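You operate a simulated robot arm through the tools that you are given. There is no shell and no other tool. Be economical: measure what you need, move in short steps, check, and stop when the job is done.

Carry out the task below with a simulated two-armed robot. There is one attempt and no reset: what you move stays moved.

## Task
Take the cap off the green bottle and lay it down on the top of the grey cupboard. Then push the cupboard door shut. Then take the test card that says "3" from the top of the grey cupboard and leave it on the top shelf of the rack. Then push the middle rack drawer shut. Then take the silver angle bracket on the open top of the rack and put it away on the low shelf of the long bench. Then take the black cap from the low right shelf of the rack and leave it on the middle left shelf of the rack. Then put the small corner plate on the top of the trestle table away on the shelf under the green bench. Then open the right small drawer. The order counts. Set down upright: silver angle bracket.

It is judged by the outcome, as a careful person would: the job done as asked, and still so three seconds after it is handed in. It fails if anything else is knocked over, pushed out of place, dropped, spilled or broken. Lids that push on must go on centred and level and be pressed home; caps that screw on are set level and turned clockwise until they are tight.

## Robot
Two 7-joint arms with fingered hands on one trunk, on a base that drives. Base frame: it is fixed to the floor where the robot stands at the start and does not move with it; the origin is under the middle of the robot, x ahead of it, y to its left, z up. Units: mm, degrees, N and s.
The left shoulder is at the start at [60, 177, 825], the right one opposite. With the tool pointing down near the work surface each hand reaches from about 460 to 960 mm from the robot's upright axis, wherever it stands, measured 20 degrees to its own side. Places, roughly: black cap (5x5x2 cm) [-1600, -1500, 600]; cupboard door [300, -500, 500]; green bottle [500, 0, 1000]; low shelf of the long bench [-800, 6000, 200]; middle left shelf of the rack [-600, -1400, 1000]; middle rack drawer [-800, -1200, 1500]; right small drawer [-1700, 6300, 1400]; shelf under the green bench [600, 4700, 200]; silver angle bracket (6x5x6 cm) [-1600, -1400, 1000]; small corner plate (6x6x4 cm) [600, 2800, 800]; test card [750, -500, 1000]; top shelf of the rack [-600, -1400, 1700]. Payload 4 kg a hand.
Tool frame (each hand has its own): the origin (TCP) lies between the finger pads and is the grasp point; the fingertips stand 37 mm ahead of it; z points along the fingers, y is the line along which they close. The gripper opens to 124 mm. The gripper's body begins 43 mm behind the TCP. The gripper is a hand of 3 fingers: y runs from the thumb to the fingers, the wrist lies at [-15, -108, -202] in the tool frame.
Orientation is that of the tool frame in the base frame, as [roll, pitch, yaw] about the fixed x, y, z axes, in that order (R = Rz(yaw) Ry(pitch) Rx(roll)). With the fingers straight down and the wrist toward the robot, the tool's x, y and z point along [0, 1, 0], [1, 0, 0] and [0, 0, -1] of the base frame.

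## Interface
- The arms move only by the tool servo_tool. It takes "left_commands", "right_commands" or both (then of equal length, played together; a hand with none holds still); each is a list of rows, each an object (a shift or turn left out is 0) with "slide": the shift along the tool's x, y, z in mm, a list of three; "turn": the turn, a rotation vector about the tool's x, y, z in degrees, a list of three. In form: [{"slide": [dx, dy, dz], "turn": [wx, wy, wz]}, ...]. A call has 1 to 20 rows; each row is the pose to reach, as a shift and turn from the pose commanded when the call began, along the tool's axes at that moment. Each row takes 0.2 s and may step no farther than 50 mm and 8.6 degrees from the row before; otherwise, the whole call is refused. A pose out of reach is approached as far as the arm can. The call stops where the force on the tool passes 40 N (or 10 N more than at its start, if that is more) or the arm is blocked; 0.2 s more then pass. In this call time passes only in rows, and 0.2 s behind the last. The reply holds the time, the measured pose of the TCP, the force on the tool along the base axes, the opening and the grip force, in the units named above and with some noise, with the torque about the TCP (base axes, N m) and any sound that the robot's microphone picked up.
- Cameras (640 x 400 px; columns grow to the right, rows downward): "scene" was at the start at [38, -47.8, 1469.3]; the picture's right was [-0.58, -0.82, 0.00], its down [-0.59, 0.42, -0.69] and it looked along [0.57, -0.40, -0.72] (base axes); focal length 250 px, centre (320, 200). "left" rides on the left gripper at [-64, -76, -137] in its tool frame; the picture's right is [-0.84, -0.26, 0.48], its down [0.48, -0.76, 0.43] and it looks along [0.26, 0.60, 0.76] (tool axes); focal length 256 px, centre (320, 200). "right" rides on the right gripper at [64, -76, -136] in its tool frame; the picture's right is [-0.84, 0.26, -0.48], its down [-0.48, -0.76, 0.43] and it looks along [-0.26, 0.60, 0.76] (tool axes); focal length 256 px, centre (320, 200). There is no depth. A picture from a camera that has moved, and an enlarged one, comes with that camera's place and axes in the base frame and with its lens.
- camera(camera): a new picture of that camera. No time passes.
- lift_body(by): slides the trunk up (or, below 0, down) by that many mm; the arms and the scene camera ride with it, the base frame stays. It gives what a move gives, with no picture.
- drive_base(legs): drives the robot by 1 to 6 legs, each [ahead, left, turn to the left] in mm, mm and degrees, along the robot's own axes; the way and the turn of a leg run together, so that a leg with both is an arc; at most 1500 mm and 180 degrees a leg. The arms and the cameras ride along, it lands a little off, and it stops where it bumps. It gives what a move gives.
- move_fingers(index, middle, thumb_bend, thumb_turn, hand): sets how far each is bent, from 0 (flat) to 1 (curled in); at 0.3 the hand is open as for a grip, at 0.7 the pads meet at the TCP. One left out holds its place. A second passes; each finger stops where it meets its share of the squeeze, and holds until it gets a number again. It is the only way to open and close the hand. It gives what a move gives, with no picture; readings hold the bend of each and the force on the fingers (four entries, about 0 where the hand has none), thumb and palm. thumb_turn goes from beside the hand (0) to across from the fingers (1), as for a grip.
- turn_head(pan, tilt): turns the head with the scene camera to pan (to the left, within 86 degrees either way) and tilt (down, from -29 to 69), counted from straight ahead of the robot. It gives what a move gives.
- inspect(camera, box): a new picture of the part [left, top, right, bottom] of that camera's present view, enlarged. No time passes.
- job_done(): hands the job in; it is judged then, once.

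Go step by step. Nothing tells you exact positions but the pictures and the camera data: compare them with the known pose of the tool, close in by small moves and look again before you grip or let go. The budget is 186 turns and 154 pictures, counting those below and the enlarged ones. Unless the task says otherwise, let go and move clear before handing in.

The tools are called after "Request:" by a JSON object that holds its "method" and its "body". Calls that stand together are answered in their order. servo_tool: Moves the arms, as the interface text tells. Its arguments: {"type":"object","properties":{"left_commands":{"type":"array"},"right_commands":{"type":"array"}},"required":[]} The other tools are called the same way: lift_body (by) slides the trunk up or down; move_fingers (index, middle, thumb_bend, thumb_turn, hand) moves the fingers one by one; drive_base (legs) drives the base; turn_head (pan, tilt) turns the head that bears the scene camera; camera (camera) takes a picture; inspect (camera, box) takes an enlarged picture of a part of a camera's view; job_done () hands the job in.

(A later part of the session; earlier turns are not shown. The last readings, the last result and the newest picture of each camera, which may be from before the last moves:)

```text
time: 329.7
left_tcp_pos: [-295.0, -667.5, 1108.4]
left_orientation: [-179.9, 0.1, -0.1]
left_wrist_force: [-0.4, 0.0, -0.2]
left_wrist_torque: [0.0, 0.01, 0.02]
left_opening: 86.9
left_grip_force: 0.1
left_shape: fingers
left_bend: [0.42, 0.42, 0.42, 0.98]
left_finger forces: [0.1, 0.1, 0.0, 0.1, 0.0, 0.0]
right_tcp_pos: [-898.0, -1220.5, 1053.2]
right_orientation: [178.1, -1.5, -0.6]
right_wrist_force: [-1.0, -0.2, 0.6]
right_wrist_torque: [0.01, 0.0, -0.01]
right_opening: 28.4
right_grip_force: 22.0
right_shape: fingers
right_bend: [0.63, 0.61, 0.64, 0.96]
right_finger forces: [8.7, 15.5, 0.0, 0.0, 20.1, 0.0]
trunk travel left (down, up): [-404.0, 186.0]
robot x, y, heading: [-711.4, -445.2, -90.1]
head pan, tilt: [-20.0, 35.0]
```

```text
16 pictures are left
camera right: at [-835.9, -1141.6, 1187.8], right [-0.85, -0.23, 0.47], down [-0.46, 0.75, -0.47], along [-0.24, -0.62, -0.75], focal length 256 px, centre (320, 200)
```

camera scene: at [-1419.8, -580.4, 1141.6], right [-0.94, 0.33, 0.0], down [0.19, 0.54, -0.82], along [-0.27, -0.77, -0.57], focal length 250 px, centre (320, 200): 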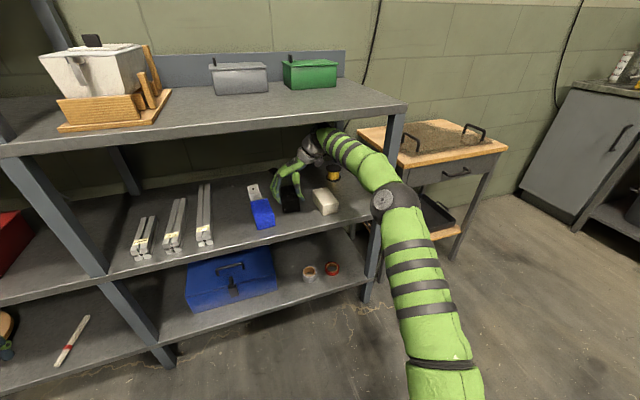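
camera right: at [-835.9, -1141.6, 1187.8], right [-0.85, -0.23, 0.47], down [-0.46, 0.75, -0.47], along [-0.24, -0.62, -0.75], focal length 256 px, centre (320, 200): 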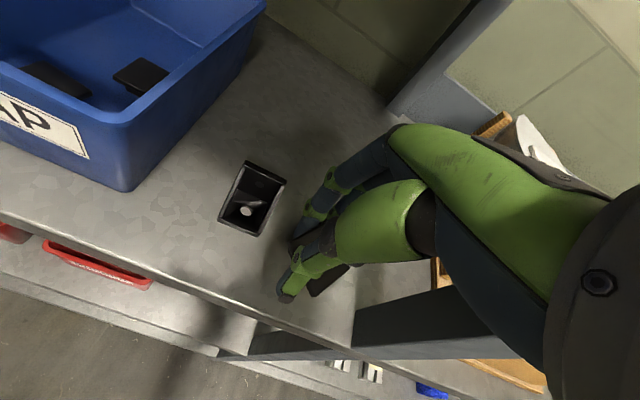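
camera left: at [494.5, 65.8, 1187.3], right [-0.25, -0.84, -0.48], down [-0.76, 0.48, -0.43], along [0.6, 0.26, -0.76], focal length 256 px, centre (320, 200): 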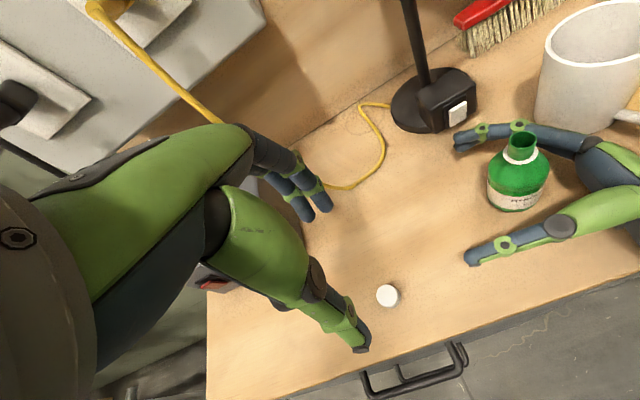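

I go over the two black parts to the free area behind them, then lower the cap onto the shelf.

Request:
{"method": "lift_body", "body": {"by": 20}}

Request:
{"method": "drive_base", "body": {"legs": [[185, 10, 0]]}}

Request:
{"method": "servo_tool", "body": {"right_commands": [{"slide": [0, 0, 15]}, {"slide": [0, 0, 30]}, {"slide": [0, 0, 42]}, {"slide": [0, 0, 48]}]}}

Request:
{"method": "camera", "body": {"camera": "right"}}

```text
time: 330.4
left_tcp_pos: [-294.0, -666.9, 1128.0]
left_orientation: [-179.9, -0.2, -0.1]
left_wrist_force: [0.9, 0.8, -0.1]
left_wrist_torque: [0.0, -0.01, -0.03]
left_opening: 87.1
left_grip_force: 0.0
left_shape: fingers
left_bend: [0.42, 0.42, 0.42, 0.98]
left_finger forces: [0.1, 0.1, 0.0, 0.0, 0.0, 0.1]
right_tcp_pos: [-897.2, -1220.3, 1073.7]
right_orientation: [178.0, -1.5, -0.5]
right_wrist_force: [-0.5, -0.1, -0.8]
right_wrist_torque: [-0.03, -0.02, 0.0]
right_opening: 28.4
right_grip_force: 21.7
right_shape: fingers
right_bend: [0.63, 0.61, 0.64, 0.96]
right_finger forces: [8.8, 15.5, 0.1, 0.0, 20.1, 0.0]
trunk travel left (down, up): [-424.0, 166.0]
robot x, y, heading: [-711.1, -442.3, -90.1]
head pan, tilt: [-20.0, 35.0]
```

```text
time: 331.9
left_tcp_pos: [-285.8, -850.0, 1127.3]
left_orientation: [179.9, -0.1, 0.2]
left_wrist_force: [-0.1, -0.2, 0.5]
left_wrist_torque: [0.01, -0.03, -0.02]
left_opening: 87.2
left_grip_force: 0.1
left_shape: fingers
left_bend: [0.42, 0.42, 0.42, 0.98]
left_finger forces: [0.0, 0.0, 0.0, 0.1, 0.0, 0.1]
right_tcp_pos: [-886.2, -1401.4, 1070.1]
right_orientation: [178.4, -1.5, -0.3]
right_wrist_force: [-0.1, -0.3, 0.4]
right_wrist_torque: [0.0, -0.02, 0.0]
right_opening: 28.2
right_grip_force: 22.5
right_shape: fingers
right_bend: [0.63, 0.61, 0.64, 0.96]
right_finger forces: [8.7, 15.6, 0.1, 0.0, 20.1, 0.1]
trunk travel left (down, up): [-424.0, 166.0]
robot x, y, heading: [-700.1, -625.4, -90.1]
head pan, tilt: [-20.0, 35.0]
```

```text
time: 332.9
left_tcp_pos: [-283.5, -851.3, 1128.0]
left_orientation: [-180.0, 0.0, 0.1]
left_wrist_force: [-0.5, -0.5, 0.2]
left_wrist_torque: [-0.02, 0.02, 0.0]
left_opening: 86.9
left_grip_force: 0.0
left_shape: fingers
left_bend: [0.42, 0.42, 0.42, 0.98]
left_finger forces: [0.0, 0.1, 0.0, 0.0, 0.1, 0.0]
right_tcp_pos: [-884.6, -1404.6, 1020.4]
right_orientation: [178.4, -1.5, -0.3]
right_wrist_force: [1.0, -0.3, -0.2]
right_wrist_torque: [-0.03, 0.0, -0.03]
right_opening: 27.9
right_grip_force: 21.6
right_shape: fingers
right_bend: [0.63, 0.61, 0.64, 0.96]
right_finger forces: [8.7, 15.6, 0.0, 0.0, 20.1, 0.0]
trunk travel left (down, up): [-424.0, 166.0]
robot x, y, heading: [-700.6, -626.5, -89.9]
head pan, tilt: [-20.0, 35.0]
```

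```text
15 pictures are left
camera right: at [-821.9, -1326.5, 1157.1], right [-0.85, -0.24, 0.47], down [-0.47, 0.75, -0.47], along [-0.24, -0.62, -0.75], focal length 256 px, centre (320, 200)
```

right: 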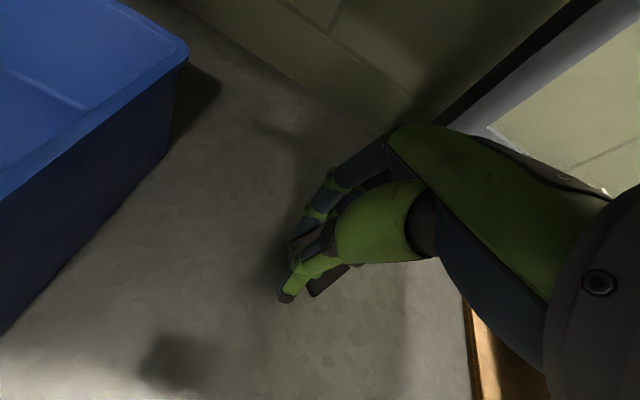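

Request:
{"method": "servo_tool", "body": {"right_commands": [{"slide": [0, 0, 4]}, {"slide": [0, 0, 7]}, {"slide": [0, 0, 9]}, {"slide": [0, 0, 11]}]}}

```text
time: 333.9
left_tcp_pos: [-285.2, -851.5, 1128.4]
left_orientation: [-180.0, -0.1, 0.2]
left_wrist_force: [0.3, 0.7, 0.4]
left_wrist_torque: [-0.04, -0.01, -0.03]
left_opening: 87.1
left_grip_force: 0.1
left_shape: fingers
left_bend: [0.42, 0.42, 0.42, 0.98]
left_finger forces: [0.1, 0.0, 0.0, 0.1, 0.0, 0.0]
right_tcp_pos: [-883.3, -1404.3, 1010.4]
right_orientation: [178.5, -1.4, -0.5]
right_wrist_force: [0.7, -0.2, -0.1]
right_wrist_torque: [0.02, 0.0, 0.02]
right_opening: 28.0
right_grip_force: 21.8
right_shape: fingers
right_bend: [0.63, 0.61, 0.64, 0.96]
right_finger forces: [8.7, 15.6, 0.0, 0.0, 20.1, 0.1]
trunk travel left (down, up): [-424.0, 166.0]
robot x, y, heading: [-699.3, -626.8, -90.2]
head pan, tilt: [-20.0, 35.0]
```

Request:
{"method": "servo_tool", "body": {"right_commands": [{"slide": [0, 0, 2]}, {"slide": [0, 0, 4]}, {"slide": [0, 0, 6]}, {"slide": [0, 0, 8]}, {"slide": [0, 0, 10]}]}}

```text
time: 335.1
left_tcp_pos: [-284.2, -850.1, 1128.1]
left_orientation: [-180.0, 0.1, 0.1]
left_wrist_force: [0.6, -1.0, 0.2]
left_wrist_torque: [-0.03, 0.01, -0.02]
left_opening: 87.2
left_grip_force: 0.0
left_shape: fingers
left_bend: [0.42, 0.42, 0.42, 0.98]
left_finger forces: [0.0, 0.0, 0.1, 0.0, 0.0, 0.0]
right_tcp_pos: [-881.9, -1407.0, 1003.3]
right_orientation: [178.3, -1.5, -0.3]
right_wrist_force: [-0.2, 0.1, 8.2]
right_wrist_torque: [-0.17, 0.1, 0.01]
right_opening: 28.0
right_grip_force: 28.1
right_shape: fingers
right_bend: [0.63, 0.61, 0.64, 0.95]
right_finger forces: [8.6, 25.6, 0.0, 0.1, 21.9, 0.0]
trunk travel left (down, up): [-424.0, 166.0]
robot x, y, heading: [-696.9, -629.6, -90.1]
head pan, tilt: [-20.0, 35.0]
```

Contact with the shelf. I open the fingers gradually, lift straight up and look.

Request:
{"method": "move_fingers", "body": {"hand": "right", "index": 0.56, "middle": 0.55, "thumb_bend": 0.58}}

Request:
{"method": "move_fingers", "body": {"hand": "right", "index": 0.42, "middle": 0.42, "thumb_bend": 0.42}}

Request:
{"method": "servo_tool", "body": {"right_commands": [{"slide": [0, 0, -20]}, {"slide": [0, 0, -45]}, {"slide": [0, 0, -75]}]}}

Request:
{"method": "camera", "body": {"camera": "right"}}

```text
time: 336.1
left_tcp_pos: [-285.1, -849.8, 1128.6]
left_orientation: [180.0, 0.0, 0.1]
left_wrist_force: [-0.1, 0.2, 1.1]
left_wrist_torque: [0.02, 0.02, 0.02]
left_opening: 86.8
left_grip_force: 0.1
left_shape: fingers
left_bend: [0.42, 0.42, 0.42, 0.98]
left_finger forces: [0.0, 0.0, 0.0, 0.0, 0.0, 0.1]
right_tcp_pos: [-881.9, -1406.0, 1001.9]
right_orientation: [178.4, -1.5, -0.4]
right_wrist_force: [1.3, -1.1, 4.5]
right_wrist_torque: [0.0, -0.04, -0.04]
right_opening: 40.4
right_grip_force: 2.8
right_shape: fingers
right_bend: [0.56, 0.55, 0.57, 0.97]
right_finger forces: [0.1, 0.8, 0.0, 0.1, 3.8, 0.1]
trunk travel left (down, up): [-424.0, 166.0]
robot x, y, heading: [-699.6, -629.5, -89.7]
head pan, tilt: [-20.0, 35.0]
```

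```text
time: 337.1
left_tcp_pos: [-283.9, -851.5, 1127.3]
left_orientation: [180.0, 0.0, 0.2]
left_wrist_force: [0.1, -0.2, -0.1]
left_wrist_torque: [0.01, -0.01, 0.0]
left_opening: 86.9
left_grip_force: 0.0
left_shape: fingers
left_bend: [0.42, 0.42, 0.42, 0.98]
left_finger forces: [0.1, 0.0, 0.1, 0.0, 0.0, 0.0]
right_tcp_pos: [-883.4, -1406.0, 1001.3]
right_orientation: [178.5, -1.4, -0.4]
right_wrist_force: [-0.7, -0.5, 1.4]
right_wrist_torque: [0.05, 0.02, 0.01]
right_opening: 85.2
right_grip_force: 0.3
right_shape: fingers
right_bend: [0.42, 0.42, 0.42, 0.97]
right_finger forces: [0.1, 0.0, 0.0, 0.0, 1.2, 0.1]
trunk travel left (down, up): [-424.0, 166.0]
robot x, y, heading: [-702.6, -626.3, -89.8]
head pan, tilt: [-20.0, 35.0]
```

```text
time: 337.9
left_tcp_pos: [-285.2, -851.1, 1125.7]
left_orientation: [180.0, -0.2, 0.1]
left_wrist_force: [0.8, -0.8, -0.9]
left_wrist_torque: [-0.01, 0.01, 0.01]
left_opening: 87.1
left_grip_force: 0.1
left_shape: fingers
left_bend: [0.42, 0.42, 0.42, 0.98]
left_finger forces: [0.1, 0.0, 0.0, 0.0, 0.1, 0.0]
right_tcp_pos: [-883.5, -1401.8, 1068.4]
right_orientation: [179.1, -1.3, -0.2]
right_wrist_force: [0.2, -0.1, -0.6]
right_wrist_torque: [0.0, 0.01, -0.01]
right_opening: 86.7
right_grip_force: 0.1
right_shape: fingers
right_bend: [0.42, 0.42, 0.42, 0.97]
right_finger forces: [0.0, 0.0, 0.1, 0.0, 0.0, 0.1]
trunk travel left (down, up): [-424.0, 166.0]
robot x, y, heading: [-701.0, -629.6, -89.9]
head pan, tilt: [-20.0, 35.0]
```

```text
14 pictures are left
camera right: at [-822.5, -1323.6, 1203.8], right [-0.85, -0.25, 0.47], down [-0.47, 0.76, -0.46], along [-0.24, -0.61, -0.76], focal length 256 px, centre (320, 200)
```

right: 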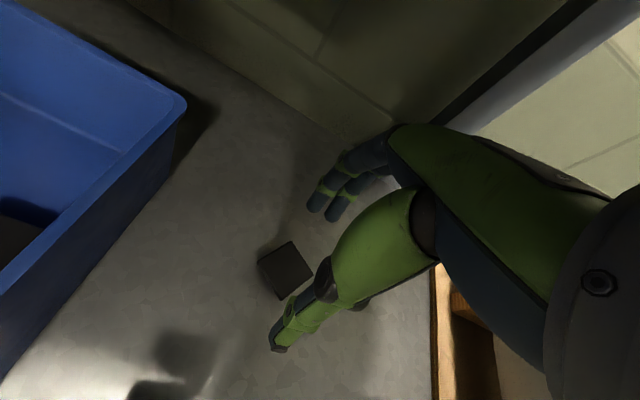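

The black cap rests on the middle left shelf. I back out and drive to the trestle table to find the small corner plate.

Request:
{"method": "drive_base", "body": {"legs": [[-420, 0, 0], [0, 0, 90], [0, 1450, 0], [0, 1450, 0], [380, 0, 0]]}}

Request:
{"method": "turn_head", "body": {"pan": 5, "tilt": 35}}

Request:
{"method": "camera", "body": {"camera": "scene"}}

```text
time: 359.9
left_tcp_pos: [-62.9, 3098.0, 1128.6]
left_orientation: [-180.0, 0.1, 89.1]
left_wrist_force: [-0.8, 1.1, -0.6]
left_wrist_torque: [0.01, 0.06, 0.02]
left_opening: 87.3
left_grip_force: 0.0
left_shape: fingers
left_bend: [0.42, 0.42, 0.42, 0.98]
left_finger forces: [0.0, 0.0, 0.1, 0.1, 0.0, 0.0]
right_tcp_pos: [476.1, 2487.4, 1077.4]
right_orientation: [178.4, -1.4, 88.6]
right_wrist_force: [0.9, 0.9, 0.1]
right_wrist_torque: [0.04, 0.06, 0.0]
right_opening: 86.8
right_grip_force: 0.0
right_shape: fingers
right_bend: [0.42, 0.42, 0.42, 0.97]
right_finger forces: [0.1, 0.0, 0.0, 0.0, 0.0, 0.1]
trunk travel left (down, up): [-424.0, 166.0]
robot x, y, heading: [-293.4, 2687.0, -1.1]
head pan, tilt: [-20.0, 35.0]
```

```text
time: 360.7
left_tcp_pos: [-66.0, 3097.4, 1128.9]
left_orientation: [180.0, 0.0, 89.1]
left_wrist_force: [0.2, -0.1, 0.0]
left_wrist_torque: [0.04, 0.01, 0.03]
left_opening: 87.0
left_grip_force: 0.0
left_shape: fingers
left_bend: [0.42, 0.42, 0.42, 0.98]
left_finger forces: [0.0, 0.0, 0.1, 0.1, 0.1, 0.1]
right_tcp_pos: [474.1, 2487.2, 1077.3]
right_orientation: [178.5, -1.4, 88.6]
right_wrist_force: [-0.3, -0.4, 0.5]
right_wrist_torque: [0.0, 0.02, -0.02]
right_opening: 86.5
right_grip_force: 0.0
right_shape: fingers
right_bend: [0.42, 0.42, 0.42, 0.97]
right_finger forces: [0.0, 0.1, 0.0, 0.0, 0.0, 0.0]
trunk travel left (down, up): [-424.0, 166.0]
robot x, y, heading: [-293.4, 2682.6, -1.0]
head pan, tilt: [5.0, 35.0]
```

```text
13 pictures are left
camera scene: at [-234.5, 2690.7, 1559.7], right [0.07, -1.0, 0.0], down [-0.57, -0.04, -0.82], along [0.82, 0.06, -0.57], focal length 250 px, centre (320, 200)
```

scene: 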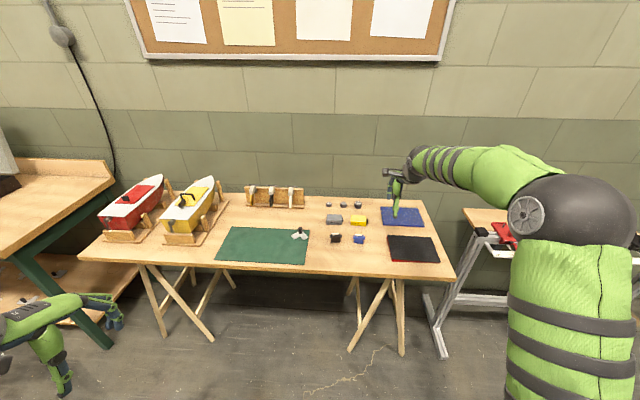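

Request:
{"method": "inspect", "body": {"camera": "scene", "box": [270, 205, 340, 265]}}

```text
6.67 times, centred on (305, 235) of scene
camera zoom: at [-234.5, 2690.7, 1559.7], right [0.07, -1.0, 0.0], down [-0.57, -0.04, -0.82], along [0.82, 0.06, -0.57], focal length 1670 px, centre (420, -33)
```

zoom: 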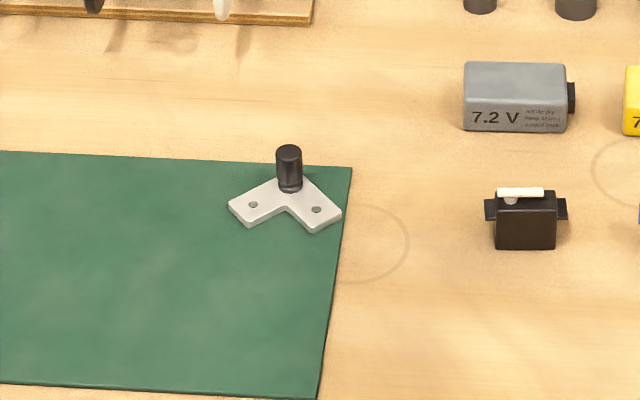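

The small corner plate is a flat L-plate with a black knob, at about [605, 2842] on the green mat's corner. I'll use the left hand; I reposition and bring it above the knob.

Request:
{"method": "drive_base", "body": {"legs": [[150, -65, 1]]}}

Request:
{"method": "servo_tool", "body": {"left_commands": [{"slide": [-15, 40, 10]}, {"slide": [-30, 80, 20]}, {"slide": [-45, 120, 30]}, {"slide": [-60, 160, 40]}, {"slide": [-75, 200, 50]}, {"slide": [-90, 240, 60]}, {"slide": [-105, 280, 70]}, {"slide": [-120, 320, 80]}, {"slide": [-135, 360, 90]}, {"slide": [-150, 400, 100]}, {"slide": [-165, 440, 110]}, {"slide": [-180, 480, 120]}, {"slide": [-194, 512, 130]}]}}

Request:
{"method": "move_fingers", "body": {"hand": "left", "index": 0.52, "middle": 0.52, "thumb_bend": 0.52}}

Request:
{"method": "camera", "body": {"camera": "left"}}

```text
time: 362.2
left_tcp_pos: [81.1, 3034.5, 1129.0]
left_orientation: [180.0, 0.0, 90.0]
left_wrist_force: [-0.4, -0.5, 0.3]
left_wrist_torque: [0.0, 0.02, 0.0]
left_opening: 86.8
left_grip_force: 0.1
left_shape: fingers
left_bend: [0.42, 0.42, 0.42, 0.98]
left_finger forces: [0.0, 0.1, 0.1, 0.1, 0.0, 0.1]
right_tcp_pos: [629.6, 2433.9, 1076.1]
right_orientation: [178.6, -1.5, 89.5]
right_wrist_force: [0.0, -1.0, 0.7]
right_wrist_torque: [0.03, 0.02, -0.01]
right_opening: 86.9
right_grip_force: 0.0
right_shape: fingers
right_bend: [0.42, 0.42, 0.42, 0.97]
right_finger forces: [0.1, 0.1, 0.1, 0.1, 0.0, 0.0]
trunk travel left (down, up): [-424.0, 166.0]
robot x, y, heading: [-142.3, 2617.7, 0.0]
head pan, tilt: [5.0, 35.0]
```

```text
time: 365.0
left_tcp_pos: [592.6, 2842.8, 997.0]
left_orientation: [-179.8, -0.2, 90.0]
left_wrist_force: [-0.9, -0.2, 0.7]
left_wrist_torque: [-0.01, 0.0, 0.02]
left_opening: 86.9
left_grip_force: 0.1
left_shape: fingers
left_bend: [0.42, 0.42, 0.42, 0.98]
left_finger forces: [0.0, 0.1, 0.0, 0.0, 0.1, 0.1]
right_tcp_pos: [630.4, 2434.2, 1075.8]
right_orientation: [178.5, -1.4, 89.6]
right_wrist_force: [-0.7, -0.5, -0.1]
right_wrist_torque: [-0.02, 0.0, -0.01]
right_opening: 86.5
right_grip_force: 0.1
right_shape: fingers
right_bend: [0.42, 0.42, 0.42, 0.97]
right_finger forces: [0.0, 0.0, 0.0, 0.0, 0.0, 0.0]
trunk travel left (down, up): [-424.0, 166.0]
robot x, y, heading: [-144.3, 2622.0, 0.1]
head pan, tilt: [5.0, 35.0]
```

```text
time: 366.0
left_tcp_pos: [591.6, 2841.7, 998.5]
left_orientation: [-180.0, 0.0, 90.1]
left_wrist_force: [0.9, -0.2, 0.3]
left_wrist_torque: [-0.01, 0.0, 0.0]
left_opening: 56.2
left_grip_force: 0.0
left_shape: fingers
left_bend: [0.52, 0.52, 0.52, 0.98]
left_finger forces: [0.1, 0.1, 0.0, 0.0, 0.1, 0.0]
right_tcp_pos: [629.2, 2434.6, 1076.6]
right_orientation: [178.5, -1.5, 89.5]
right_wrist_force: [0.7, 0.4, -0.5]
right_wrist_torque: [0.04, 0.03, -0.01]
right_opening: 86.5
right_grip_force: 0.0
right_shape: fingers
right_bend: [0.42, 0.42, 0.42, 0.97]
right_finger forces: [0.1, 0.1, 0.1, 0.0, 0.0, 0.1]
trunk travel left (down, up): [-424.0, 166.0]
robot x, y, heading: [-148.5, 2617.5, 0.2]
head pan, tilt: [5.0, 35.0]
```

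```text
11 pictures are left
camera left: at [516.0, 2778.4, 1133.5], right [-0.26, -0.84, -0.48], down [-0.76, 0.48, -0.43], along [0.6, 0.26, -0.76], focal length 256 px, centre (320, 200)
```

left: 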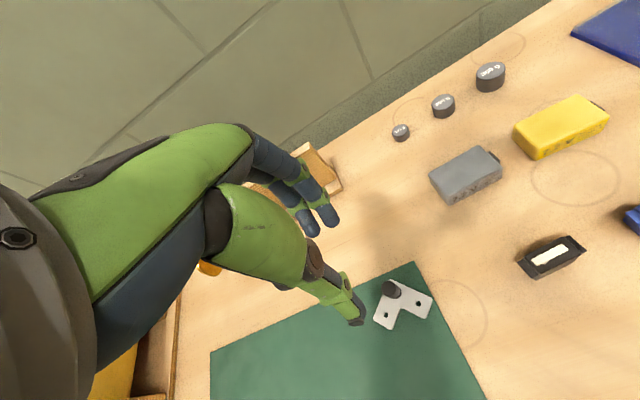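

The knob top is at about [595, 2838, 831]. I lower around it and close.

Request:
{"method": "servo_tool", "body": {"left_commands": [{"slide": [-4, 3.5, 45]}, {"slide": [-4, 3.5, 90]}, {"slide": [-4, 3.5, 125]}, {"slide": [-4, 3.5, 150]}]}}

Request:
{"method": "move_fingers", "body": {"hand": "left", "index": 0.66, "middle": 0.66, "thumb_bend": 0.65}}

```text
time: 367.0
left_tcp_pos: [595.9, 2838.6, 847.5]
left_orientation: [-180.0, 0.1, 90.0]
left_wrist_force: [0.0, -0.8, 0.6]
left_wrist_torque: [-0.03, 0.0, 0.0]
left_opening: 56.2
left_grip_force: 0.1
left_shape: fingers
left_bend: [0.52, 0.52, 0.52, 0.98]
left_finger forces: [0.1, 0.1, 0.0, 0.0, 0.0, 0.0]
right_tcp_pos: [629.0, 2434.9, 1076.5]
right_orientation: [178.5, -1.4, 89.6]
right_wrist_force: [-0.8, 0.3, 0.3]
right_wrist_torque: [0.0, 0.02, 0.03]
right_opening: 86.5
right_grip_force: 0.0
right_shape: fingers
right_bend: [0.42, 0.42, 0.42, 0.97]
right_finger forces: [0.0, 0.0, 0.0, 0.0, 0.0, 0.1]
trunk travel left (down, up): [-424.0, 166.0]
robot x, y, heading: [-146.2, 2620.2, 0.3]
head pan, tilt: [5.0, 35.0]
```

```text
time: 368.0
left_tcp_pos: [595.5, 2838.9, 848.8]
left_orientation: [-180.0, 0.0, 90.0]
left_wrist_force: [0.4, 0.0, -0.4]
left_wrist_torque: [0.01, 0.01, -0.02]
left_opening: 15.1
left_grip_force: 0.6
left_shape: fingers
left_bend: [0.66, 0.66, 0.65, 0.98]
left_finger forces: [0.2, 0.4, 0.1, 0.0, 0.3, 0.0]
right_tcp_pos: [629.0, 2434.3, 1077.3]
right_orientation: [178.6, -1.4, 89.6]
right_wrist_force: [0.1, -0.1, -0.1]
right_wrist_torque: [-0.01, 0.01, 0.01]
right_opening: 86.9
right_grip_force: 0.2
right_shape: fingers
right_bend: [0.42, 0.42, 0.42, 0.97]
right_finger forces: [0.0, 0.0, 0.1, 0.0, 0.0, 0.0]
trunk travel left (down, up): [-424.0, 166.0]
robot x, y, heading: [-143.9, 2619.9, 0.0]
head pan, tilt: [5.0, 35.0]
```

Even contact on the knob. I tighten and lift, then check.

Request:
{"method": "move_fingers", "body": {"hand": "left", "index": 0.72, "middle": 0.72, "thumb_bend": 0.71}}

Request:
{"method": "servo_tool", "body": {"left_commands": [{"slide": [0, 0, -20]}, {"slide": [0, 0, -50]}, {"slide": [0, 0, -90]}, {"slide": [0, -40, -110]}, {"slide": [0, -85, -110]}]}}

Request:
{"method": "camera", "body": {"camera": "left"}}

```text
time: 369.0
left_tcp_pos: [596.0, 2837.8, 848.2]
left_orientation: [-180.0, 0.0, 89.9]
left_wrist_force: [0.8, -0.1, 0.7]
left_wrist_torque: [0.02, 0.0, -0.01]
left_opening: 9.7
left_grip_force: 11.5
left_shape: fingers
left_bend: [0.71, 0.68, 0.67, 0.96]
left_finger forces: [5.1, 6.6, 0.0, 0.1, 10.8, 0.1]
right_tcp_pos: [629.2, 2433.7, 1076.5]
right_orientation: [178.5, -1.5, 89.5]
right_wrist_force: [0.8, -0.5, 0.8]
right_wrist_torque: [0.06, -0.01, -0.02]
right_opening: 86.7
right_grip_force: 0.1
right_shape: fingers
right_bend: [0.42, 0.42, 0.42, 0.97]
right_finger forces: [0.0, 0.1, 0.0, 0.0, 0.0, 0.0]
trunk travel left (down, up): [-424.0, 166.0]
robot x, y, heading: [-141.2, 2617.5, 0.0]
head pan, tilt: [5.0, 35.0]
```

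```text
time: 370.2
left_tcp_pos: [508.8, 2837.8, 958.9]
left_orientation: [180.0, 0.0, 90.0]
left_wrist_force: [-0.2, -0.4, -0.6]
left_wrist_torque: [-0.01, -0.01, -0.01]
left_opening: 9.6
left_grip_force: 11.5
left_shape: fingers
left_bend: [0.71, 0.68, 0.67, 0.96]
left_finger forces: [4.8, 6.8, 0.1, 0.0, 10.8, 0.0]
right_tcp_pos: [628.4, 2433.2, 1078.2]
right_orientation: [178.4, -1.4, 89.7]
right_wrist_force: [0.5, 0.3, -0.5]
right_wrist_torque: [0.0, 0.05, 0.04]
right_opening: 86.9
right_grip_force: 0.1
right_shape: fingers
right_bend: [0.42, 0.42, 0.42, 0.97]
right_finger forces: [0.1, 0.0, 0.0, 0.0, 0.0, 0.0]
trunk travel left (down, up): [-424.0, 166.0]
robot x, y, heading: [-142.3, 2621.1, 0.1]
head pan, tilt: [5.0, 35.0]
```

```text
10 pictures are left
camera left: at [434.0, 2774.2, 1095.8], right [-0.26, -0.84, -0.48], down [-0.76, 0.48, -0.43], along [0.6, 0.26, -0.76], focal length 256 px, centre (320, 200)
```

left: 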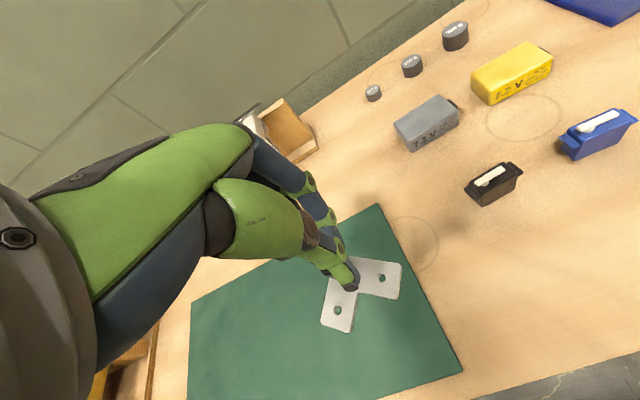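

The plate is held level. I tuck the right arm back, back away from the table, drive along to the green bench, lower the trunk and look at its lower shelf.

Request:
{"method": "servo_tool", "body": {"right_commands": [{"slide": [0, -40, 0]}, {"slide": [0, -80, 0]}, {"slide": [0, -120, 0]}, {"slide": [0, -160, 0]}, {"slide": [0, -200, 0]}, {"slide": [-10, -240, 0]}, {"slide": [-20, -280, 0]}, {"slide": [-30, -320, 0]}]}}

Request:
{"method": "drive_base", "body": {"legs": [[-400, 0, 0], [0, 1100, 0], [0, 1080, 0]]}}

Request:
{"method": "lift_body", "body": {"by": -390}}

Request:
{"method": "turn_head", "body": {"pan": 5, "tilt": 32}}

Request:
{"method": "camera", "body": {"camera": "scene"}}

```text
time: 372.0
left_tcp_pos: [510.2, 2837.7, 960.0]
left_orientation: [180.0, 0.0, 89.9]
left_wrist_force: [-0.2, -0.1, -0.6]
left_wrist_torque: [-0.01, 0.01, 0.01]
left_opening: 9.4
left_grip_force: 11.2
left_shape: fingers
left_bend: [0.71, 0.68, 0.67, 0.96]
left_finger forces: [4.7, 6.7, 0.1, 0.0, 10.7, 0.1]
right_tcp_pos: [308.3, 2408.3, 1067.6]
right_orientation: [178.4, -1.4, 89.5]
right_wrist_force: [-0.1, 0.2, 1.1]
right_wrist_torque: [-0.02, -0.01, 0.0]
right_opening: 86.7
right_grip_force: 0.0
right_shape: fingers
right_bend: [0.42, 0.42, 0.42, 0.98]
right_finger forces: [0.1, 0.1, 0.0, 0.1, 0.0, 0.1]
trunk travel left (down, up): [-424.0, 166.0]
robot x, y, heading: [-142.5, 2618.7, 0.3]
head pan, tilt: [5.0, 35.0]
```

```text
time: 384.9
left_tcp_pos: [107.2, 5023.5, 958.4]
left_orientation: [-179.9, 0.0, 90.0]
left_wrist_force: [-0.8, 1.2, 0.5]
left_wrist_torque: [-0.02, 0.0, 0.01]
left_opening: 9.2
left_grip_force: 10.5
left_shape: fingers
left_bend: [0.71, 0.68, 0.67, 0.96]
left_finger forces: [4.6, 6.7, 0.1, 0.0, 10.6, 0.0]
right_tcp_pos: [-91.8, 4593.8, 1066.5]
right_orientation: [178.6, -1.4, 89.6]
right_wrist_force: [0.2, 0.1, -0.1]
right_wrist_torque: [0.03, -0.03, -0.01]
right_opening: 86.7
right_grip_force: 0.1
right_shape: fingers
right_bend: [0.42, 0.42, 0.42, 0.98]
right_finger forces: [0.1, 0.0, 0.1, 0.1, 0.0, 0.0]
trunk travel left (down, up): [-424.0, 166.0]
robot x, y, heading: [-546.0, 4811.1, 0.1]
head pan, tilt: [5.0, 35.0]
```

```text
time: 388.7
left_tcp_pos: [108.1, 5023.5, 571.3]
left_orientation: [-179.9, 0.1, 90.0]
left_wrist_force: [0.0, 0.5, -1.2]
left_wrist_torque: [0.04, -0.03, -0.05]
left_opening: 9.5
left_grip_force: 11.1
left_shape: fingers
left_bend: [0.71, 0.68, 0.67, 0.96]
left_finger forces: [4.7, 6.7, 0.0, 0.1, 10.7, 0.1]
right_tcp_pos: [-91.1, 4595.6, 677.4]
right_orientation: [178.6, -1.4, 89.5]
right_wrist_force: [0.3, 0.3, -0.9]
right_wrist_torque: [0.0, -0.01, -0.03]
right_opening: 86.6
right_grip_force: 0.0
right_shape: fingers
right_bend: [0.42, 0.42, 0.42, 0.98]
right_finger forces: [0.0, 0.0, 0.0, 0.1, 0.0, 0.0]
trunk travel left (down, up): [-34.0, 556.0]
robot x, y, heading: [-547.2, 4804.0, -0.0]
head pan, tilt: [5.0, 35.0]
```

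```text
time: 389.3
left_tcp_pos: [109.0, 5023.8, 569.7]
left_orientation: [179.9, -0.1, 90.1]
left_wrist_force: [0.8, -0.4, -0.2]
left_wrist_torque: [0.01, 0.02, 0.0]
left_opening: 9.6
left_grip_force: 10.8
left_shape: fingers
left_bend: [0.71, 0.68, 0.67, 0.96]
left_finger forces: [4.7, 6.6, 0.0, 0.0, 10.5, 0.0]
right_tcp_pos: [-93.0, 4593.7, 676.6]
right_orientation: [178.5, -1.4, 89.5]
right_wrist_force: [-0.1, -0.6, 0.3]
right_wrist_torque: [-0.01, 0.0, -0.02]
right_opening: 86.6
right_grip_force: 0.0
right_shape: fingers
right_bend: [0.42, 0.42, 0.42, 0.98]
right_finger forces: [0.1, 0.0, 0.1, 0.1, 0.1, 0.0]
trunk travel left (down, up): [-34.0, 556.0]
robot x, y, heading: [-546.4, 4804.5, 0.2]
head pan, tilt: [5.0, 32.0]
```

```text
9 pictures are left
camera scene: at [-483.9, 4812.6, 1174.3], right [0.09, -1.0, 0.0], down [-0.53, -0.05, -0.85], along [0.84, 0.07, -0.53], focal length 250 px, centre (320, 200)
```

scene: 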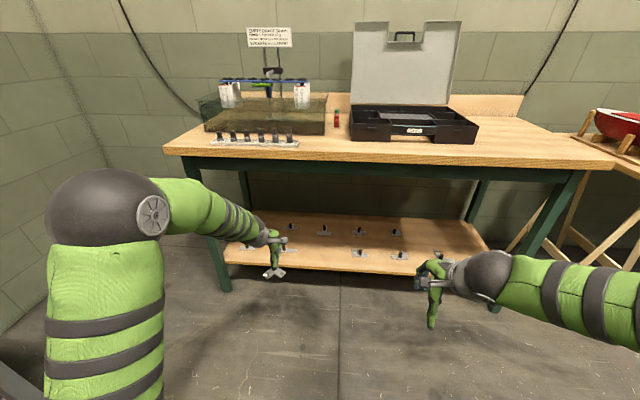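

The lower shelf has similar parts in rows; the front-row spot at about [525, 4880] is free. I lower the plate here in the open, then drive in.

Request:
{"method": "servo_tool", "body": {"left_commands": [{"slide": [0, 0, 45]}, {"slide": [0, 0, 90]}, {"slide": [0, 0, 135]}, {"slide": [0, 0, 180]}, {"slide": [0, 0, 225]}, {"slide": [0, 0, 262]}]}}

Request:
{"method": "drive_base", "body": {"legs": [[360, -144, 0]]}}

Request:
{"method": "camera", "body": {"camera": "left"}}

```text
time: 390.7
left_tcp_pos: [108.4, 5023.8, 306.6]
left_orientation: [180.0, -0.1, 89.9]
left_wrist_force: [-0.2, -0.2, -1.3]
left_wrist_torque: [0.02, -0.01, 0.04]
left_opening: 9.3
left_grip_force: 11.1
left_shape: fingers
left_bend: [0.71, 0.68, 0.68, 0.96]
left_finger forces: [4.5, 6.7, 0.0, 0.0, 10.5, 0.0]
right_tcp_pos: [-92.5, 4594.2, 677.3]
right_orientation: [178.5, -1.5, 89.6]
right_wrist_force: [0.0, 1.5, 0.1]
right_wrist_torque: [-0.01, 0.01, -0.02]
right_opening: 86.9
right_grip_force: 0.0
right_shape: fingers
right_bend: [0.42, 0.42, 0.42, 0.98]
right_finger forces: [0.1, 0.0, 0.1, 0.0, 0.1, 0.0]
trunk travel left (down, up): [-34.0, 556.0]
robot x, y, heading: [-544.4, 4807.1, -0.3]
head pan, tilt: [5.0, 32.0]
```

```text
time: 393.1
left_tcp_pos: [463.1, 4876.8, 307.6]
left_orientation: [180.0, -0.1, 89.6]
left_wrist_force: [0.5, -0.3, -0.6]
left_wrist_torque: [0.0, -0.03, 0.01]
left_opening: 9.2
left_grip_force: 11.2
left_shape: fingers
left_bend: [0.71, 0.68, 0.68, 0.96]
left_finger forces: [4.5, 6.7, 0.0, 0.1, 10.5, 0.0]
right_tcp_pos: [262.9, 4448.5, 676.4]
right_orientation: [178.5, -1.5, 89.3]
right_wrist_force: [-0.1, 0.3, -0.3]
right_wrist_torque: [-0.01, -0.02, -0.04]
right_opening: 86.9
right_grip_force: 0.1
right_shape: fingers
right_bend: [0.42, 0.42, 0.42, 0.98]
right_finger forces: [0.1, 0.0, 0.1, 0.1, 0.1, 0.1]
trunk travel left (down, up): [-34.0, 556.0]
robot x, y, heading: [-193.4, 4660.0, -0.2]
head pan, tilt: [5.0, 32.0]
```

```text
8 pictures are left
camera left: at [388.8, 4814.1, 442.8], right [-0.26, -0.84, -0.48], down [-0.76, 0.49, -0.43], along [0.6, 0.25, -0.76], focal length 256 px, centre (320, 200)
```

left: 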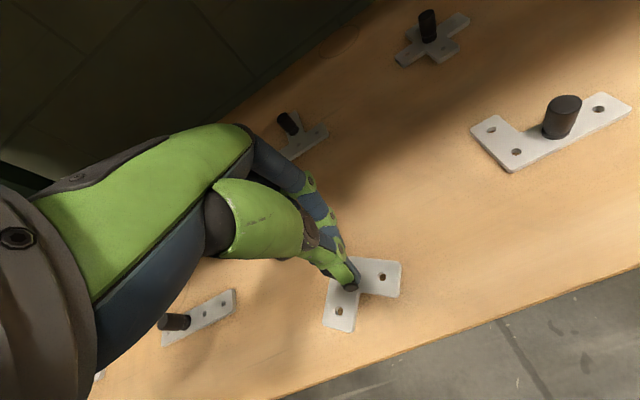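

The plate is above a free patch of the shelf. I move 20 mm further in and lower to contact.

Request:
{"method": "servo_tool", "body": {"left_commands": [{"slide": [0, 20, 0]}, {"slide": [0, 20, 20]}, {"slide": [0, 20, 32]}, {"slide": [0, 20, 38]}, {"slide": [0, 20, 42]}]}}

```text
time: 394.3
left_tcp_pos: [484.3, 4878.3, 265.3]
left_orientation: [-179.9, -0.1, 89.8]
left_wrist_force: [-1.7, -0.4, 1.2]
left_wrist_torque: [0.0, 0.03, -0.01]
left_opening: 0.0
left_grip_force: 0.1
left_shape: fingers
left_bend: [0.72, 0.72, 0.7, 0.97]
left_finger forces: [0.1, 0.0, 0.1, 0.0, 0.0, 0.0]
right_tcp_pos: [262.0, 4448.3, 676.8]
right_orientation: [178.5, -1.5, 89.3]
right_wrist_force: [0.4, -0.5, -0.1]
right_wrist_torque: [0.0, 0.02, 0.02]
right_opening: 86.6
right_grip_force: 0.1
right_shape: fingers
right_bend: [0.42, 0.42, 0.42, 0.98]
right_finger forces: [0.1, 0.0, 0.1, 0.1, 0.0, 0.0]
trunk travel left (down, up): [-34.0, 556.0]
robot x, y, heading: [-190.9, 4660.7, -0.0]
head pan, tilt: [5.0, 32.0]
```

The grip slipped as it touched down. I raise slowly and look.

Request:
{"method": "servo_tool", "body": {"left_commands": [{"slide": [0, 0, -15]}, {"slide": [0, 0, -35]}, {"slide": [0, 0, -70]}, {"slide": [0, 0, -100]}]}}

Request:
{"method": "camera", "body": {"camera": "left"}}

```text
time: 395.3
left_tcp_pos: [484.9, 4876.9, 364.7]
left_orientation: [-179.8, 0.0, 89.8]
left_wrist_force: [-0.5, -0.2, -0.1]
left_wrist_torque: [0.0, 0.01, 0.0]
left_opening: 0.1
left_grip_force: 0.1
left_shape: fingers
left_bend: [0.72, 0.72, 0.7, 0.97]
left_finger forces: [0.0, 0.1, 0.0, 0.0, 0.1, 0.0]
right_tcp_pos: [263.1, 4448.7, 675.9]
right_orientation: [178.6, -1.4, 89.3]
right_wrist_force: [-0.1, -0.5, -0.8]
right_wrist_torque: [-0.05, 0.03, 0.02]
right_opening: 86.6
right_grip_force: 0.2
right_shape: fingers
right_bend: [0.42, 0.42, 0.42, 0.98]
right_finger forces: [0.0, 0.0, 0.0, 0.1, 0.0, 0.0]
trunk travel left (down, up): [-34.0, 556.0]
robot x, y, heading: [-189.7, 4659.2, 0.1]
head pan, tilt: [5.0, 32.0]
```

```text
7 pictures are left
camera left: at [409.6, 4813.9, 500.8], right [-0.26, -0.84, -0.48], down [-0.76, 0.49, -0.43], along [0.6, 0.25, -0.76], focal length 256 px, centre (320, 200)
```

left: 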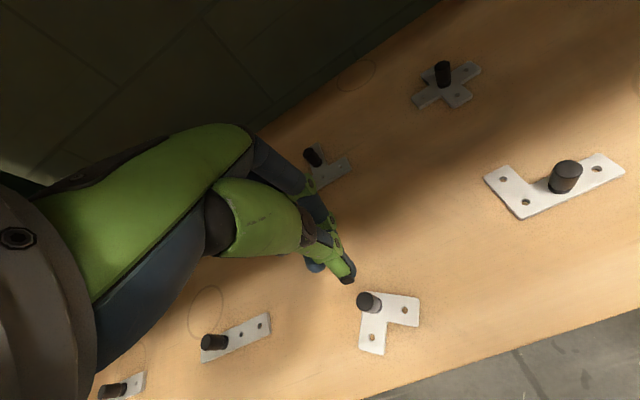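

The plate stands flat with its knob up on the shelf. Now the last job: the right small drawer. I back out, turn to the far wall, raise the trunk and drive up to the bench below the small drawers.

Request:
{"method": "drive_base", "body": {"legs": [[-420, 0, 0], [0, 0, 90], [250, 780, 0]]}}

Request:
{"method": "lift_body", "body": {"by": 400}}

Request:
{"method": "lift_body", "body": {"by": 80}}

Request:
{"method": "turn_head", "body": {"pan": 13, "tilt": 10}}

Request:
{"method": "camera", "body": {"camera": "scene"}}

```text
time: 405.7
left_tcp_pos: [-1600.0, 5597.1, 363.8]
left_orientation: [-180.0, 0.0, 179.5]
left_wrist_force: [0.3, -0.3, 0.0]
left_wrist_torque: [-0.03, 0.0, -0.03]
left_opening: 0.0
left_grip_force: 0.1
left_shape: fingers
left_bend: [0.72, 0.72, 0.7, 0.97]
left_finger forces: [0.0, 0.0, 0.0, 0.1, 0.0, 0.0]
right_tcp_pos: [-1170.5, 5374.6, 677.2]
right_orientation: [178.5, -1.4, 179.1]
right_wrist_force: [0.0, 0.1, -0.6]
right_wrist_torque: [-0.02, -0.01, 0.03]
right_opening: 86.8
right_grip_force: 0.0
right_shape: fingers
right_bend: [0.42, 0.42, 0.42, 0.98]
right_finger forces: [0.0, 0.1, 0.0, 0.0, 0.0, 0.0]
trunk travel left (down, up): [-34.0, 556.0]
robot x, y, heading: [-1384.3, 4922.3, 89.4]
head pan, tilt: [5.0, 32.0]
```

```text
time: 409.5
left_tcp_pos: [-1598.8, 5597.2, 764.5]
left_orientation: [-180.0, 0.1, 179.6]
left_wrist_force: [0.9, -0.3, -0.2]
left_wrist_torque: [-0.03, -0.01, -0.02]
left_opening: 0.0
left_grip_force: 0.1
left_shape: fingers
left_bend: [0.72, 0.72, 0.7, 0.97]
left_finger forces: [0.0, 0.1, 0.1, 0.0, 0.0, 0.0]
right_tcp_pos: [-1170.7, 5373.0, 1076.0]
right_orientation: [178.5, -1.4, 179.1]
right_wrist_force: [0.4, 0.2, -0.4]
right_wrist_torque: [-0.02, -0.02, 0.0]
right_opening: 86.6
right_grip_force: 0.0
right_shape: fingers
right_bend: [0.42, 0.42, 0.42, 0.98]
right_finger forces: [0.0, 0.0, 0.0, 0.0, 0.0, 0.1]
trunk travel left (down, up): [-434.0, 156.0]
robot x, y, heading: [-1387.4, 4921.1, 89.6]
head pan, tilt: [5.0, 32.0]
```

```text
time: 410.7
left_tcp_pos: [-1598.5, 5597.4, 843.7]
left_orientation: [-179.9, 0.1, 179.5]
left_wrist_force: [0.4, -0.4, 0.3]
left_wrist_torque: [-0.01, -0.01, -0.01]
left_opening: 0.1
left_grip_force: 0.1
left_shape: fingers
left_bend: [0.72, 0.72, 0.7, 0.97]
left_finger forces: [0.0, 0.0, 0.1, 0.0, 0.0, 0.1]
right_tcp_pos: [-1169.7, 5372.3, 1155.5]
right_orientation: [178.5, -1.4, 179.1]
right_wrist_force: [0.7, 0.2, 0.2]
right_wrist_torque: [0.0, -0.01, 0.01]
right_opening: 86.9
right_grip_force: 0.1
right_shape: fingers
right_bend: [0.42, 0.42, 0.42, 0.98]
right_finger forces: [0.0, 0.0, 0.0, 0.0, 0.0, 0.1]
trunk travel left (down, up): [-514.0, 76.0]
robot x, y, heading: [-1384.0, 4924.5, 89.5]
head pan, tilt: [5.0, 32.0]
```

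```text
time: 411.5
left_tcp_pos: [-1597.6, 5597.4, 846.1]
left_orientation: [-179.9, 0.0, 179.5]
left_wrist_force: [-0.5, 0.3, -0.4]
left_wrist_torque: [-0.02, -0.02, -0.02]
left_opening: 0.1
left_grip_force: 0.1
left_shape: fingers
left_bend: [0.72, 0.72, 0.7, 0.97]
left_finger forces: [0.0, 0.0, 0.1, 0.0, 0.0, 0.1]
right_tcp_pos: [-1169.5, 5373.2, 1156.9]
right_orientation: [178.5, -1.3, 179.1]
right_wrist_force: [0.8, -0.2, 0.6]
right_wrist_torque: [0.02, 0.0, 0.02]
right_opening: 86.6
right_grip_force: 0.0
right_shape: fingers
right_bend: [0.42, 0.42, 0.42, 0.98]
right_finger forces: [0.0, 0.0, 0.1, 0.0, 0.1, 0.0]
trunk travel left (down, up): [-514.0, 76.0]
robot x, y, heading: [-1386.6, 4921.4, 89.4]
head pan, tilt: [13.0, 10.0]
```

```text
6 pictures are left
camera scene: at [-1403.3, 4981.0, 1689.7], right [0.98, 0.22, 0.0], down [0.04, -0.17, -0.98], along [-0.21, 0.96, -0.17], focal length 250 px, centre (320, 200)
```

scene: 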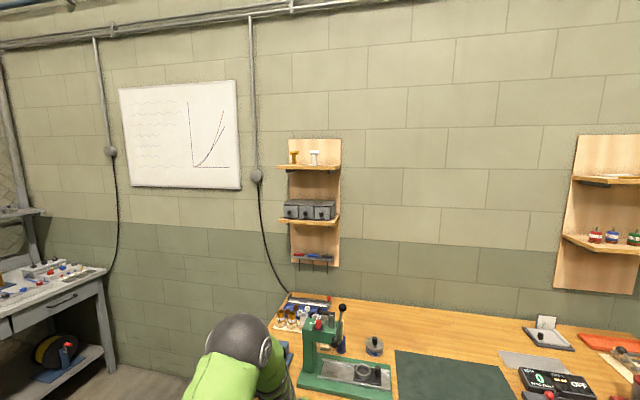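

Request:
{"method": "inspect", "body": {"camera": "scene", "box": [270, 190, 360, 240]}}

```text
7.11 times, centred on (315, 215) of scene
camera zoom: at [-1403.3, 4981.0, 1689.7], right [0.98, 0.22, 0.0], down [0.04, -0.17, -0.98], along [-0.21, 0.96, -0.17], focal length 1781 px, centre (356, 93)
```

zoom: 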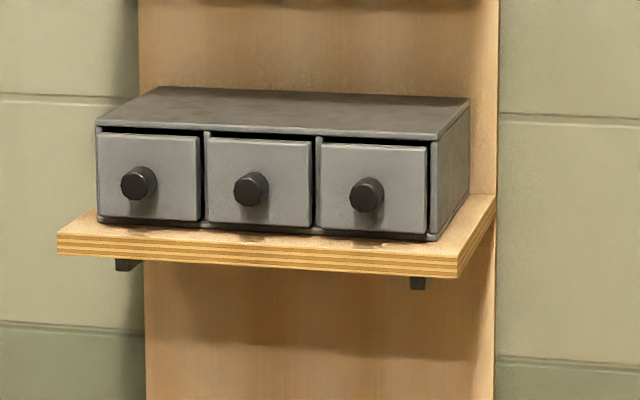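

The right small drawer has a round knob at about [-1668, 6220, 1395]. I raise the trunk, tuck the left hand, and turn the right hand to point forward with its fingers closing sideways.

Request:
{"method": "lift_body", "body": {"by": 74}}

Request:
{"method": "servo_tool", "body": {"right_commands": [{"slide": [-5, 17, -11], "turn": [-4.62, -4.62, -4.62]}, {"slide": [-10, 33, -21], "turn": [-9.24, -9.24, -9.24]}, {"slide": [-14, 50, -32], "turn": [-13.86, -13.86, -13.86]}, {"slide": [-19, 67, -42], "turn": [-18.48, -18.48, -18.48]}, {"slide": [-24, 83, -53], "turn": [-23.1, -23.1, -23.1]}, {"slide": [-29, 100, -64], "turn": [-27.7, -27.7, -27.7]}, {"slide": [-34, 117, -74], "turn": [-32.3, -32.3, -32.3]}, {"slide": [-38, 133, -85], "turn": [-36.9, -36.9, -36.9]}, {"slide": [-43, 150, -95], "turn": [-41.6, -41.6, -41.6]}, {"slide": [-48, 167, -106], "turn": [-46.2, -46.2, -46.2]}, {"slide": [-53, 183, -117], "turn": [-50.8, -50.8, -50.8]}, {"slide": [-58, 200, -127], "turn": [-55.4, -55.4, -55.4]}, {"slide": [-62, 217, -138], "turn": [-60.1, -60.1, -60.1]}, {"slide": [-67, 233, -148], "turn": [-64.7, -64.7, -64.7]}, {"slide": [-72, 250, -159], "turn": [-69.3, -69.3, -69.3]}], "left_commands": [{"slide": [0, -15, -7]}, {"slide": [0, -30, -14]}, {"slide": [0, -45, -21]}, {"slide": [0, -60, -28]}, {"slide": [0, -75, -35]}, {"slide": [0, -90, -42]}, {"slide": [0, -105, -49]}, {"slide": [0, -120, -56]}, {"slide": [0, -135, -63]}, {"slide": [0, -150, -70]}, {"slide": [0, -165, -77]}, {"slide": [0, -180, -84]}, {"slide": [0, -195, -91]}, {"slide": [0, -210, -98]}, {"slide": [0, -225, -105]}]}}

```text
time: 412.6
left_tcp_pos: [-1598.0, 5597.3, 917.4]
left_orientation: [179.9, 0.0, 179.6]
left_wrist_force: [1.2, -0.3, -0.6]
left_wrist_torque: [0.01, 0.04, 0.02]
left_opening: 0.1
left_grip_force: 0.1
left_shape: fingers
left_bend: [0.72, 0.72, 0.7, 0.97]
left_finger forces: [0.1, 0.1, 0.0, 0.0, 0.0, 0.0]
right_tcp_pos: [-1171.2, 5372.7, 1231.1]
right_orientation: [178.5, -1.4, 179.1]
right_wrist_force: [0.0, -0.1, 0.3]
right_wrist_torque: [0.02, -0.03, 0.03]
right_opening: 86.7
right_grip_force: 0.1
right_shape: fingers
right_bend: [0.42, 0.42, 0.42, 0.98]
right_finger forces: [0.0, 0.0, 0.0, 0.0, 0.0, 0.0]
trunk travel left (down, up): [-588.0, 2.0]
robot x, y, heading: [-1388.3, 4922.1, 89.5]
head pan, tilt: [13.0, 10.0]
```

```text
time: 415.8
left_tcp_pos: [-1599.6, 5387.2, 1020.4]
left_orientation: [-179.8, -0.1, 179.5]
left_wrist_force: [0.0, 1.2, 1.0]
left_wrist_torque: [0.04, 0.02, -0.01]
left_opening: 0.3
left_grip_force: 0.1
left_shape: fingers
left_bend: [0.72, 0.72, 0.7, 0.97]
left_finger forces: [0.0, 0.0, 0.1, 0.0, 0.0, 0.0]
left hand out of reach, approached as far as the arm can: row 15
right_tcp_pos: [-1090.7, 5619.2, 1393.8]
right_orientation: [41.2, 87.9, 130.3]
right_wrist_force: [-0.6, -0.1, -0.5]
right_wrist_torque: [0.01, 0.01, 0.01]
right_opening: 87.0
right_grip_force: 0.0
right_shape: fingers
right_bend: [0.42, 0.42, 0.42, 0.98]
right_finger forces: [0.1, 0.1, 0.0, 0.0, 0.1, 0.0]
trunk travel left (down, up): [-588.0, 2.0]
robot x, y, heading: [-1385.1, 4922.4, 89.5]
head pan, tilt: [13.0, 10.0]
```

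The pose is reachable. I drive so the hand lines up in front of the right drawer's knob, a little short of it.

Request:
{"method": "drive_base", "body": {"legs": [[0, 580, 0.5], [390, 0, 0]]}}

Request:
{"method": "camera", "body": {"camera": "right"}}

```text
time: 421.1
left_tcp_pos: [-2174.1, 5775.1, 1020.7]
left_orientation: [-180.0, 0.0, -179.5]
left_wrist_force: [-0.4, -0.4, 0.0]
left_wrist_torque: [0.0, 0.0, -0.03]
left_opening: 0.0
left_grip_force: 0.1
left_shape: fingers
left_bend: [0.72, 0.72, 0.7, 0.97]
left_finger forces: [0.0, 0.0, 0.1, 0.0, 0.0, 0.0]
right_tcp_pos: [-1668.7, 6017.0, 1393.5]
right_orientation: [44.4, 87.9, 134.5]
right_wrist_force: [-0.3, -0.4, -0.9]
right_wrist_torque: [0.04, -0.01, 0.02]
right_opening: 87.1
right_grip_force: 0.1
right_shape: fingers
right_bend: [0.42, 0.42, 0.42, 0.98]
right_finger forces: [0.0, 0.0, 0.0, 0.0, 0.0, 0.0]
trunk travel left (down, up): [-588.0, 2.0]
robot x, y, heading: [-1951.1, 5313.5, 90.4]
head pan, tilt: [13.0, 10.0]
```

```text
4 pictures are left
camera right: at [-1593.1, 5879.8, 1323.4], right [-0.23, -0.5, 0.83], down [0.77, 0.42, 0.48], along [-0.59, 0.75, 0.29], focal length 256 px, centre (320, 200)
```

right: 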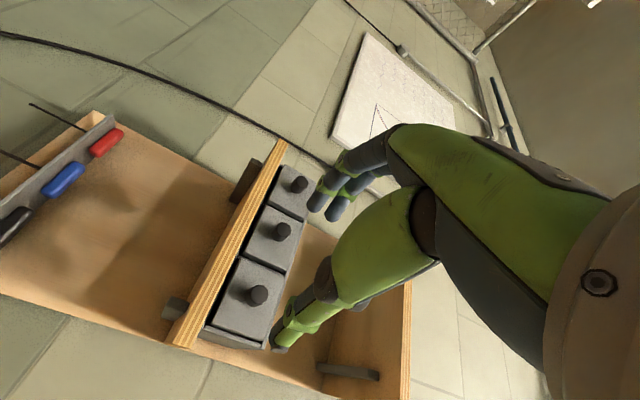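

The right drawer's knob front is at about [-1664, 6187, 1403]. I narrow the opening and advance so the fingertips straddle the knob.

Request:
{"method": "move_fingers", "body": {"hand": "right", "index": 0.5, "middle": 0.5, "thumb_bend": 0.5}}

Request:
{"method": "servo_tool", "body": {"right_commands": [{"slide": [-6, -2, 40]}, {"slide": [-12, -5, 80]}, {"slide": [-12, -5, 115]}, {"slide": [-12, -5, 145]}]}}

Request:
{"method": "camera", "body": {"camera": "right"}}

```text
time: 422.1
left_tcp_pos: [-2173.5, 5774.6, 1020.9]
left_orientation: [-180.0, 0.0, -179.5]
left_wrist_force: [0.2, -0.6, -0.3]
left_wrist_torque: [0.02, -0.01, 0.01]
left_opening: 0.0
left_grip_force: 0.1
left_shape: fingers
left_bend: [0.72, 0.72, 0.7, 0.97]
left_finger forces: [0.1, 0.0, 0.0, 0.0, 0.0, 0.1]
right_tcp_pos: [-1668.4, 6014.4, 1393.3]
right_orientation: [41.1, 87.9, 131.2]
right_wrist_force: [0.6, -0.5, 0.5]
right_wrist_torque: [0.01, 0.04, -0.01]
right_opening: 62.2
right_grip_force: 0.1
right_shape: fingers
right_bend: [0.5, 0.5, 0.5, 0.98]
right_finger forces: [0.0, 0.0, 0.0, 0.0, 0.0, 0.0]
trunk travel left (down, up): [-588.0, 2.0]
robot x, y, heading: [-1953.6, 5308.3, 90.7]
head pan, tilt: [13.0, 10.0]
```

```text
time: 423.1
left_tcp_pos: [-2172.7, 5775.8, 1020.4]
left_orientation: [-179.9, -0.1, -179.5]
left_wrist_force: [0.0, 0.1, 0.5]
left_wrist_torque: [0.02, 0.03, 0.01]
left_opening: 0.0
left_grip_force: 0.1
left_shape: fingers
left_bend: [0.72, 0.72, 0.7, 0.97]
left_finger forces: [0.0, 0.0, 0.1, 0.0, 0.1, 0.0]
right_tcp_pos: [-1665.8, 6154.8, 1410.8]
right_orientation: [45.6, 88.0, 136.0]
right_wrist_force: [-1.1, -1.9, -0.2]
right_wrist_torque: [-0.03, 0.01, 0.02]
right_opening: 61.3
right_grip_force: 0.1
right_shape: fingers
right_bend: [0.5, 0.5, 0.5, 0.97]
right_finger forces: [0.0, 0.3, 0.0, 0.0, 1.1, 0.0]
right hand out of reach, approached as far as the arm can: row 4
trunk travel left (down, up): [-588.0, 2.0]
robot x, y, heading: [-1948.0, 5314.6, 90.7]
head pan, tilt: [13.0, 10.0]
```

```text
3 pictures are left
camera right: at [-1589.3, 6019.0, 1340.5], right [-0.23, -0.5, 0.83], down [0.77, 0.43, 0.48], along [-0.6, 0.75, 0.29], focal length 256 px, centre (320, 200)
```

right: 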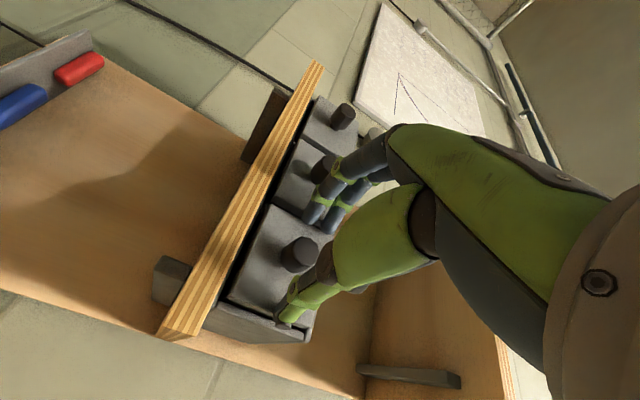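

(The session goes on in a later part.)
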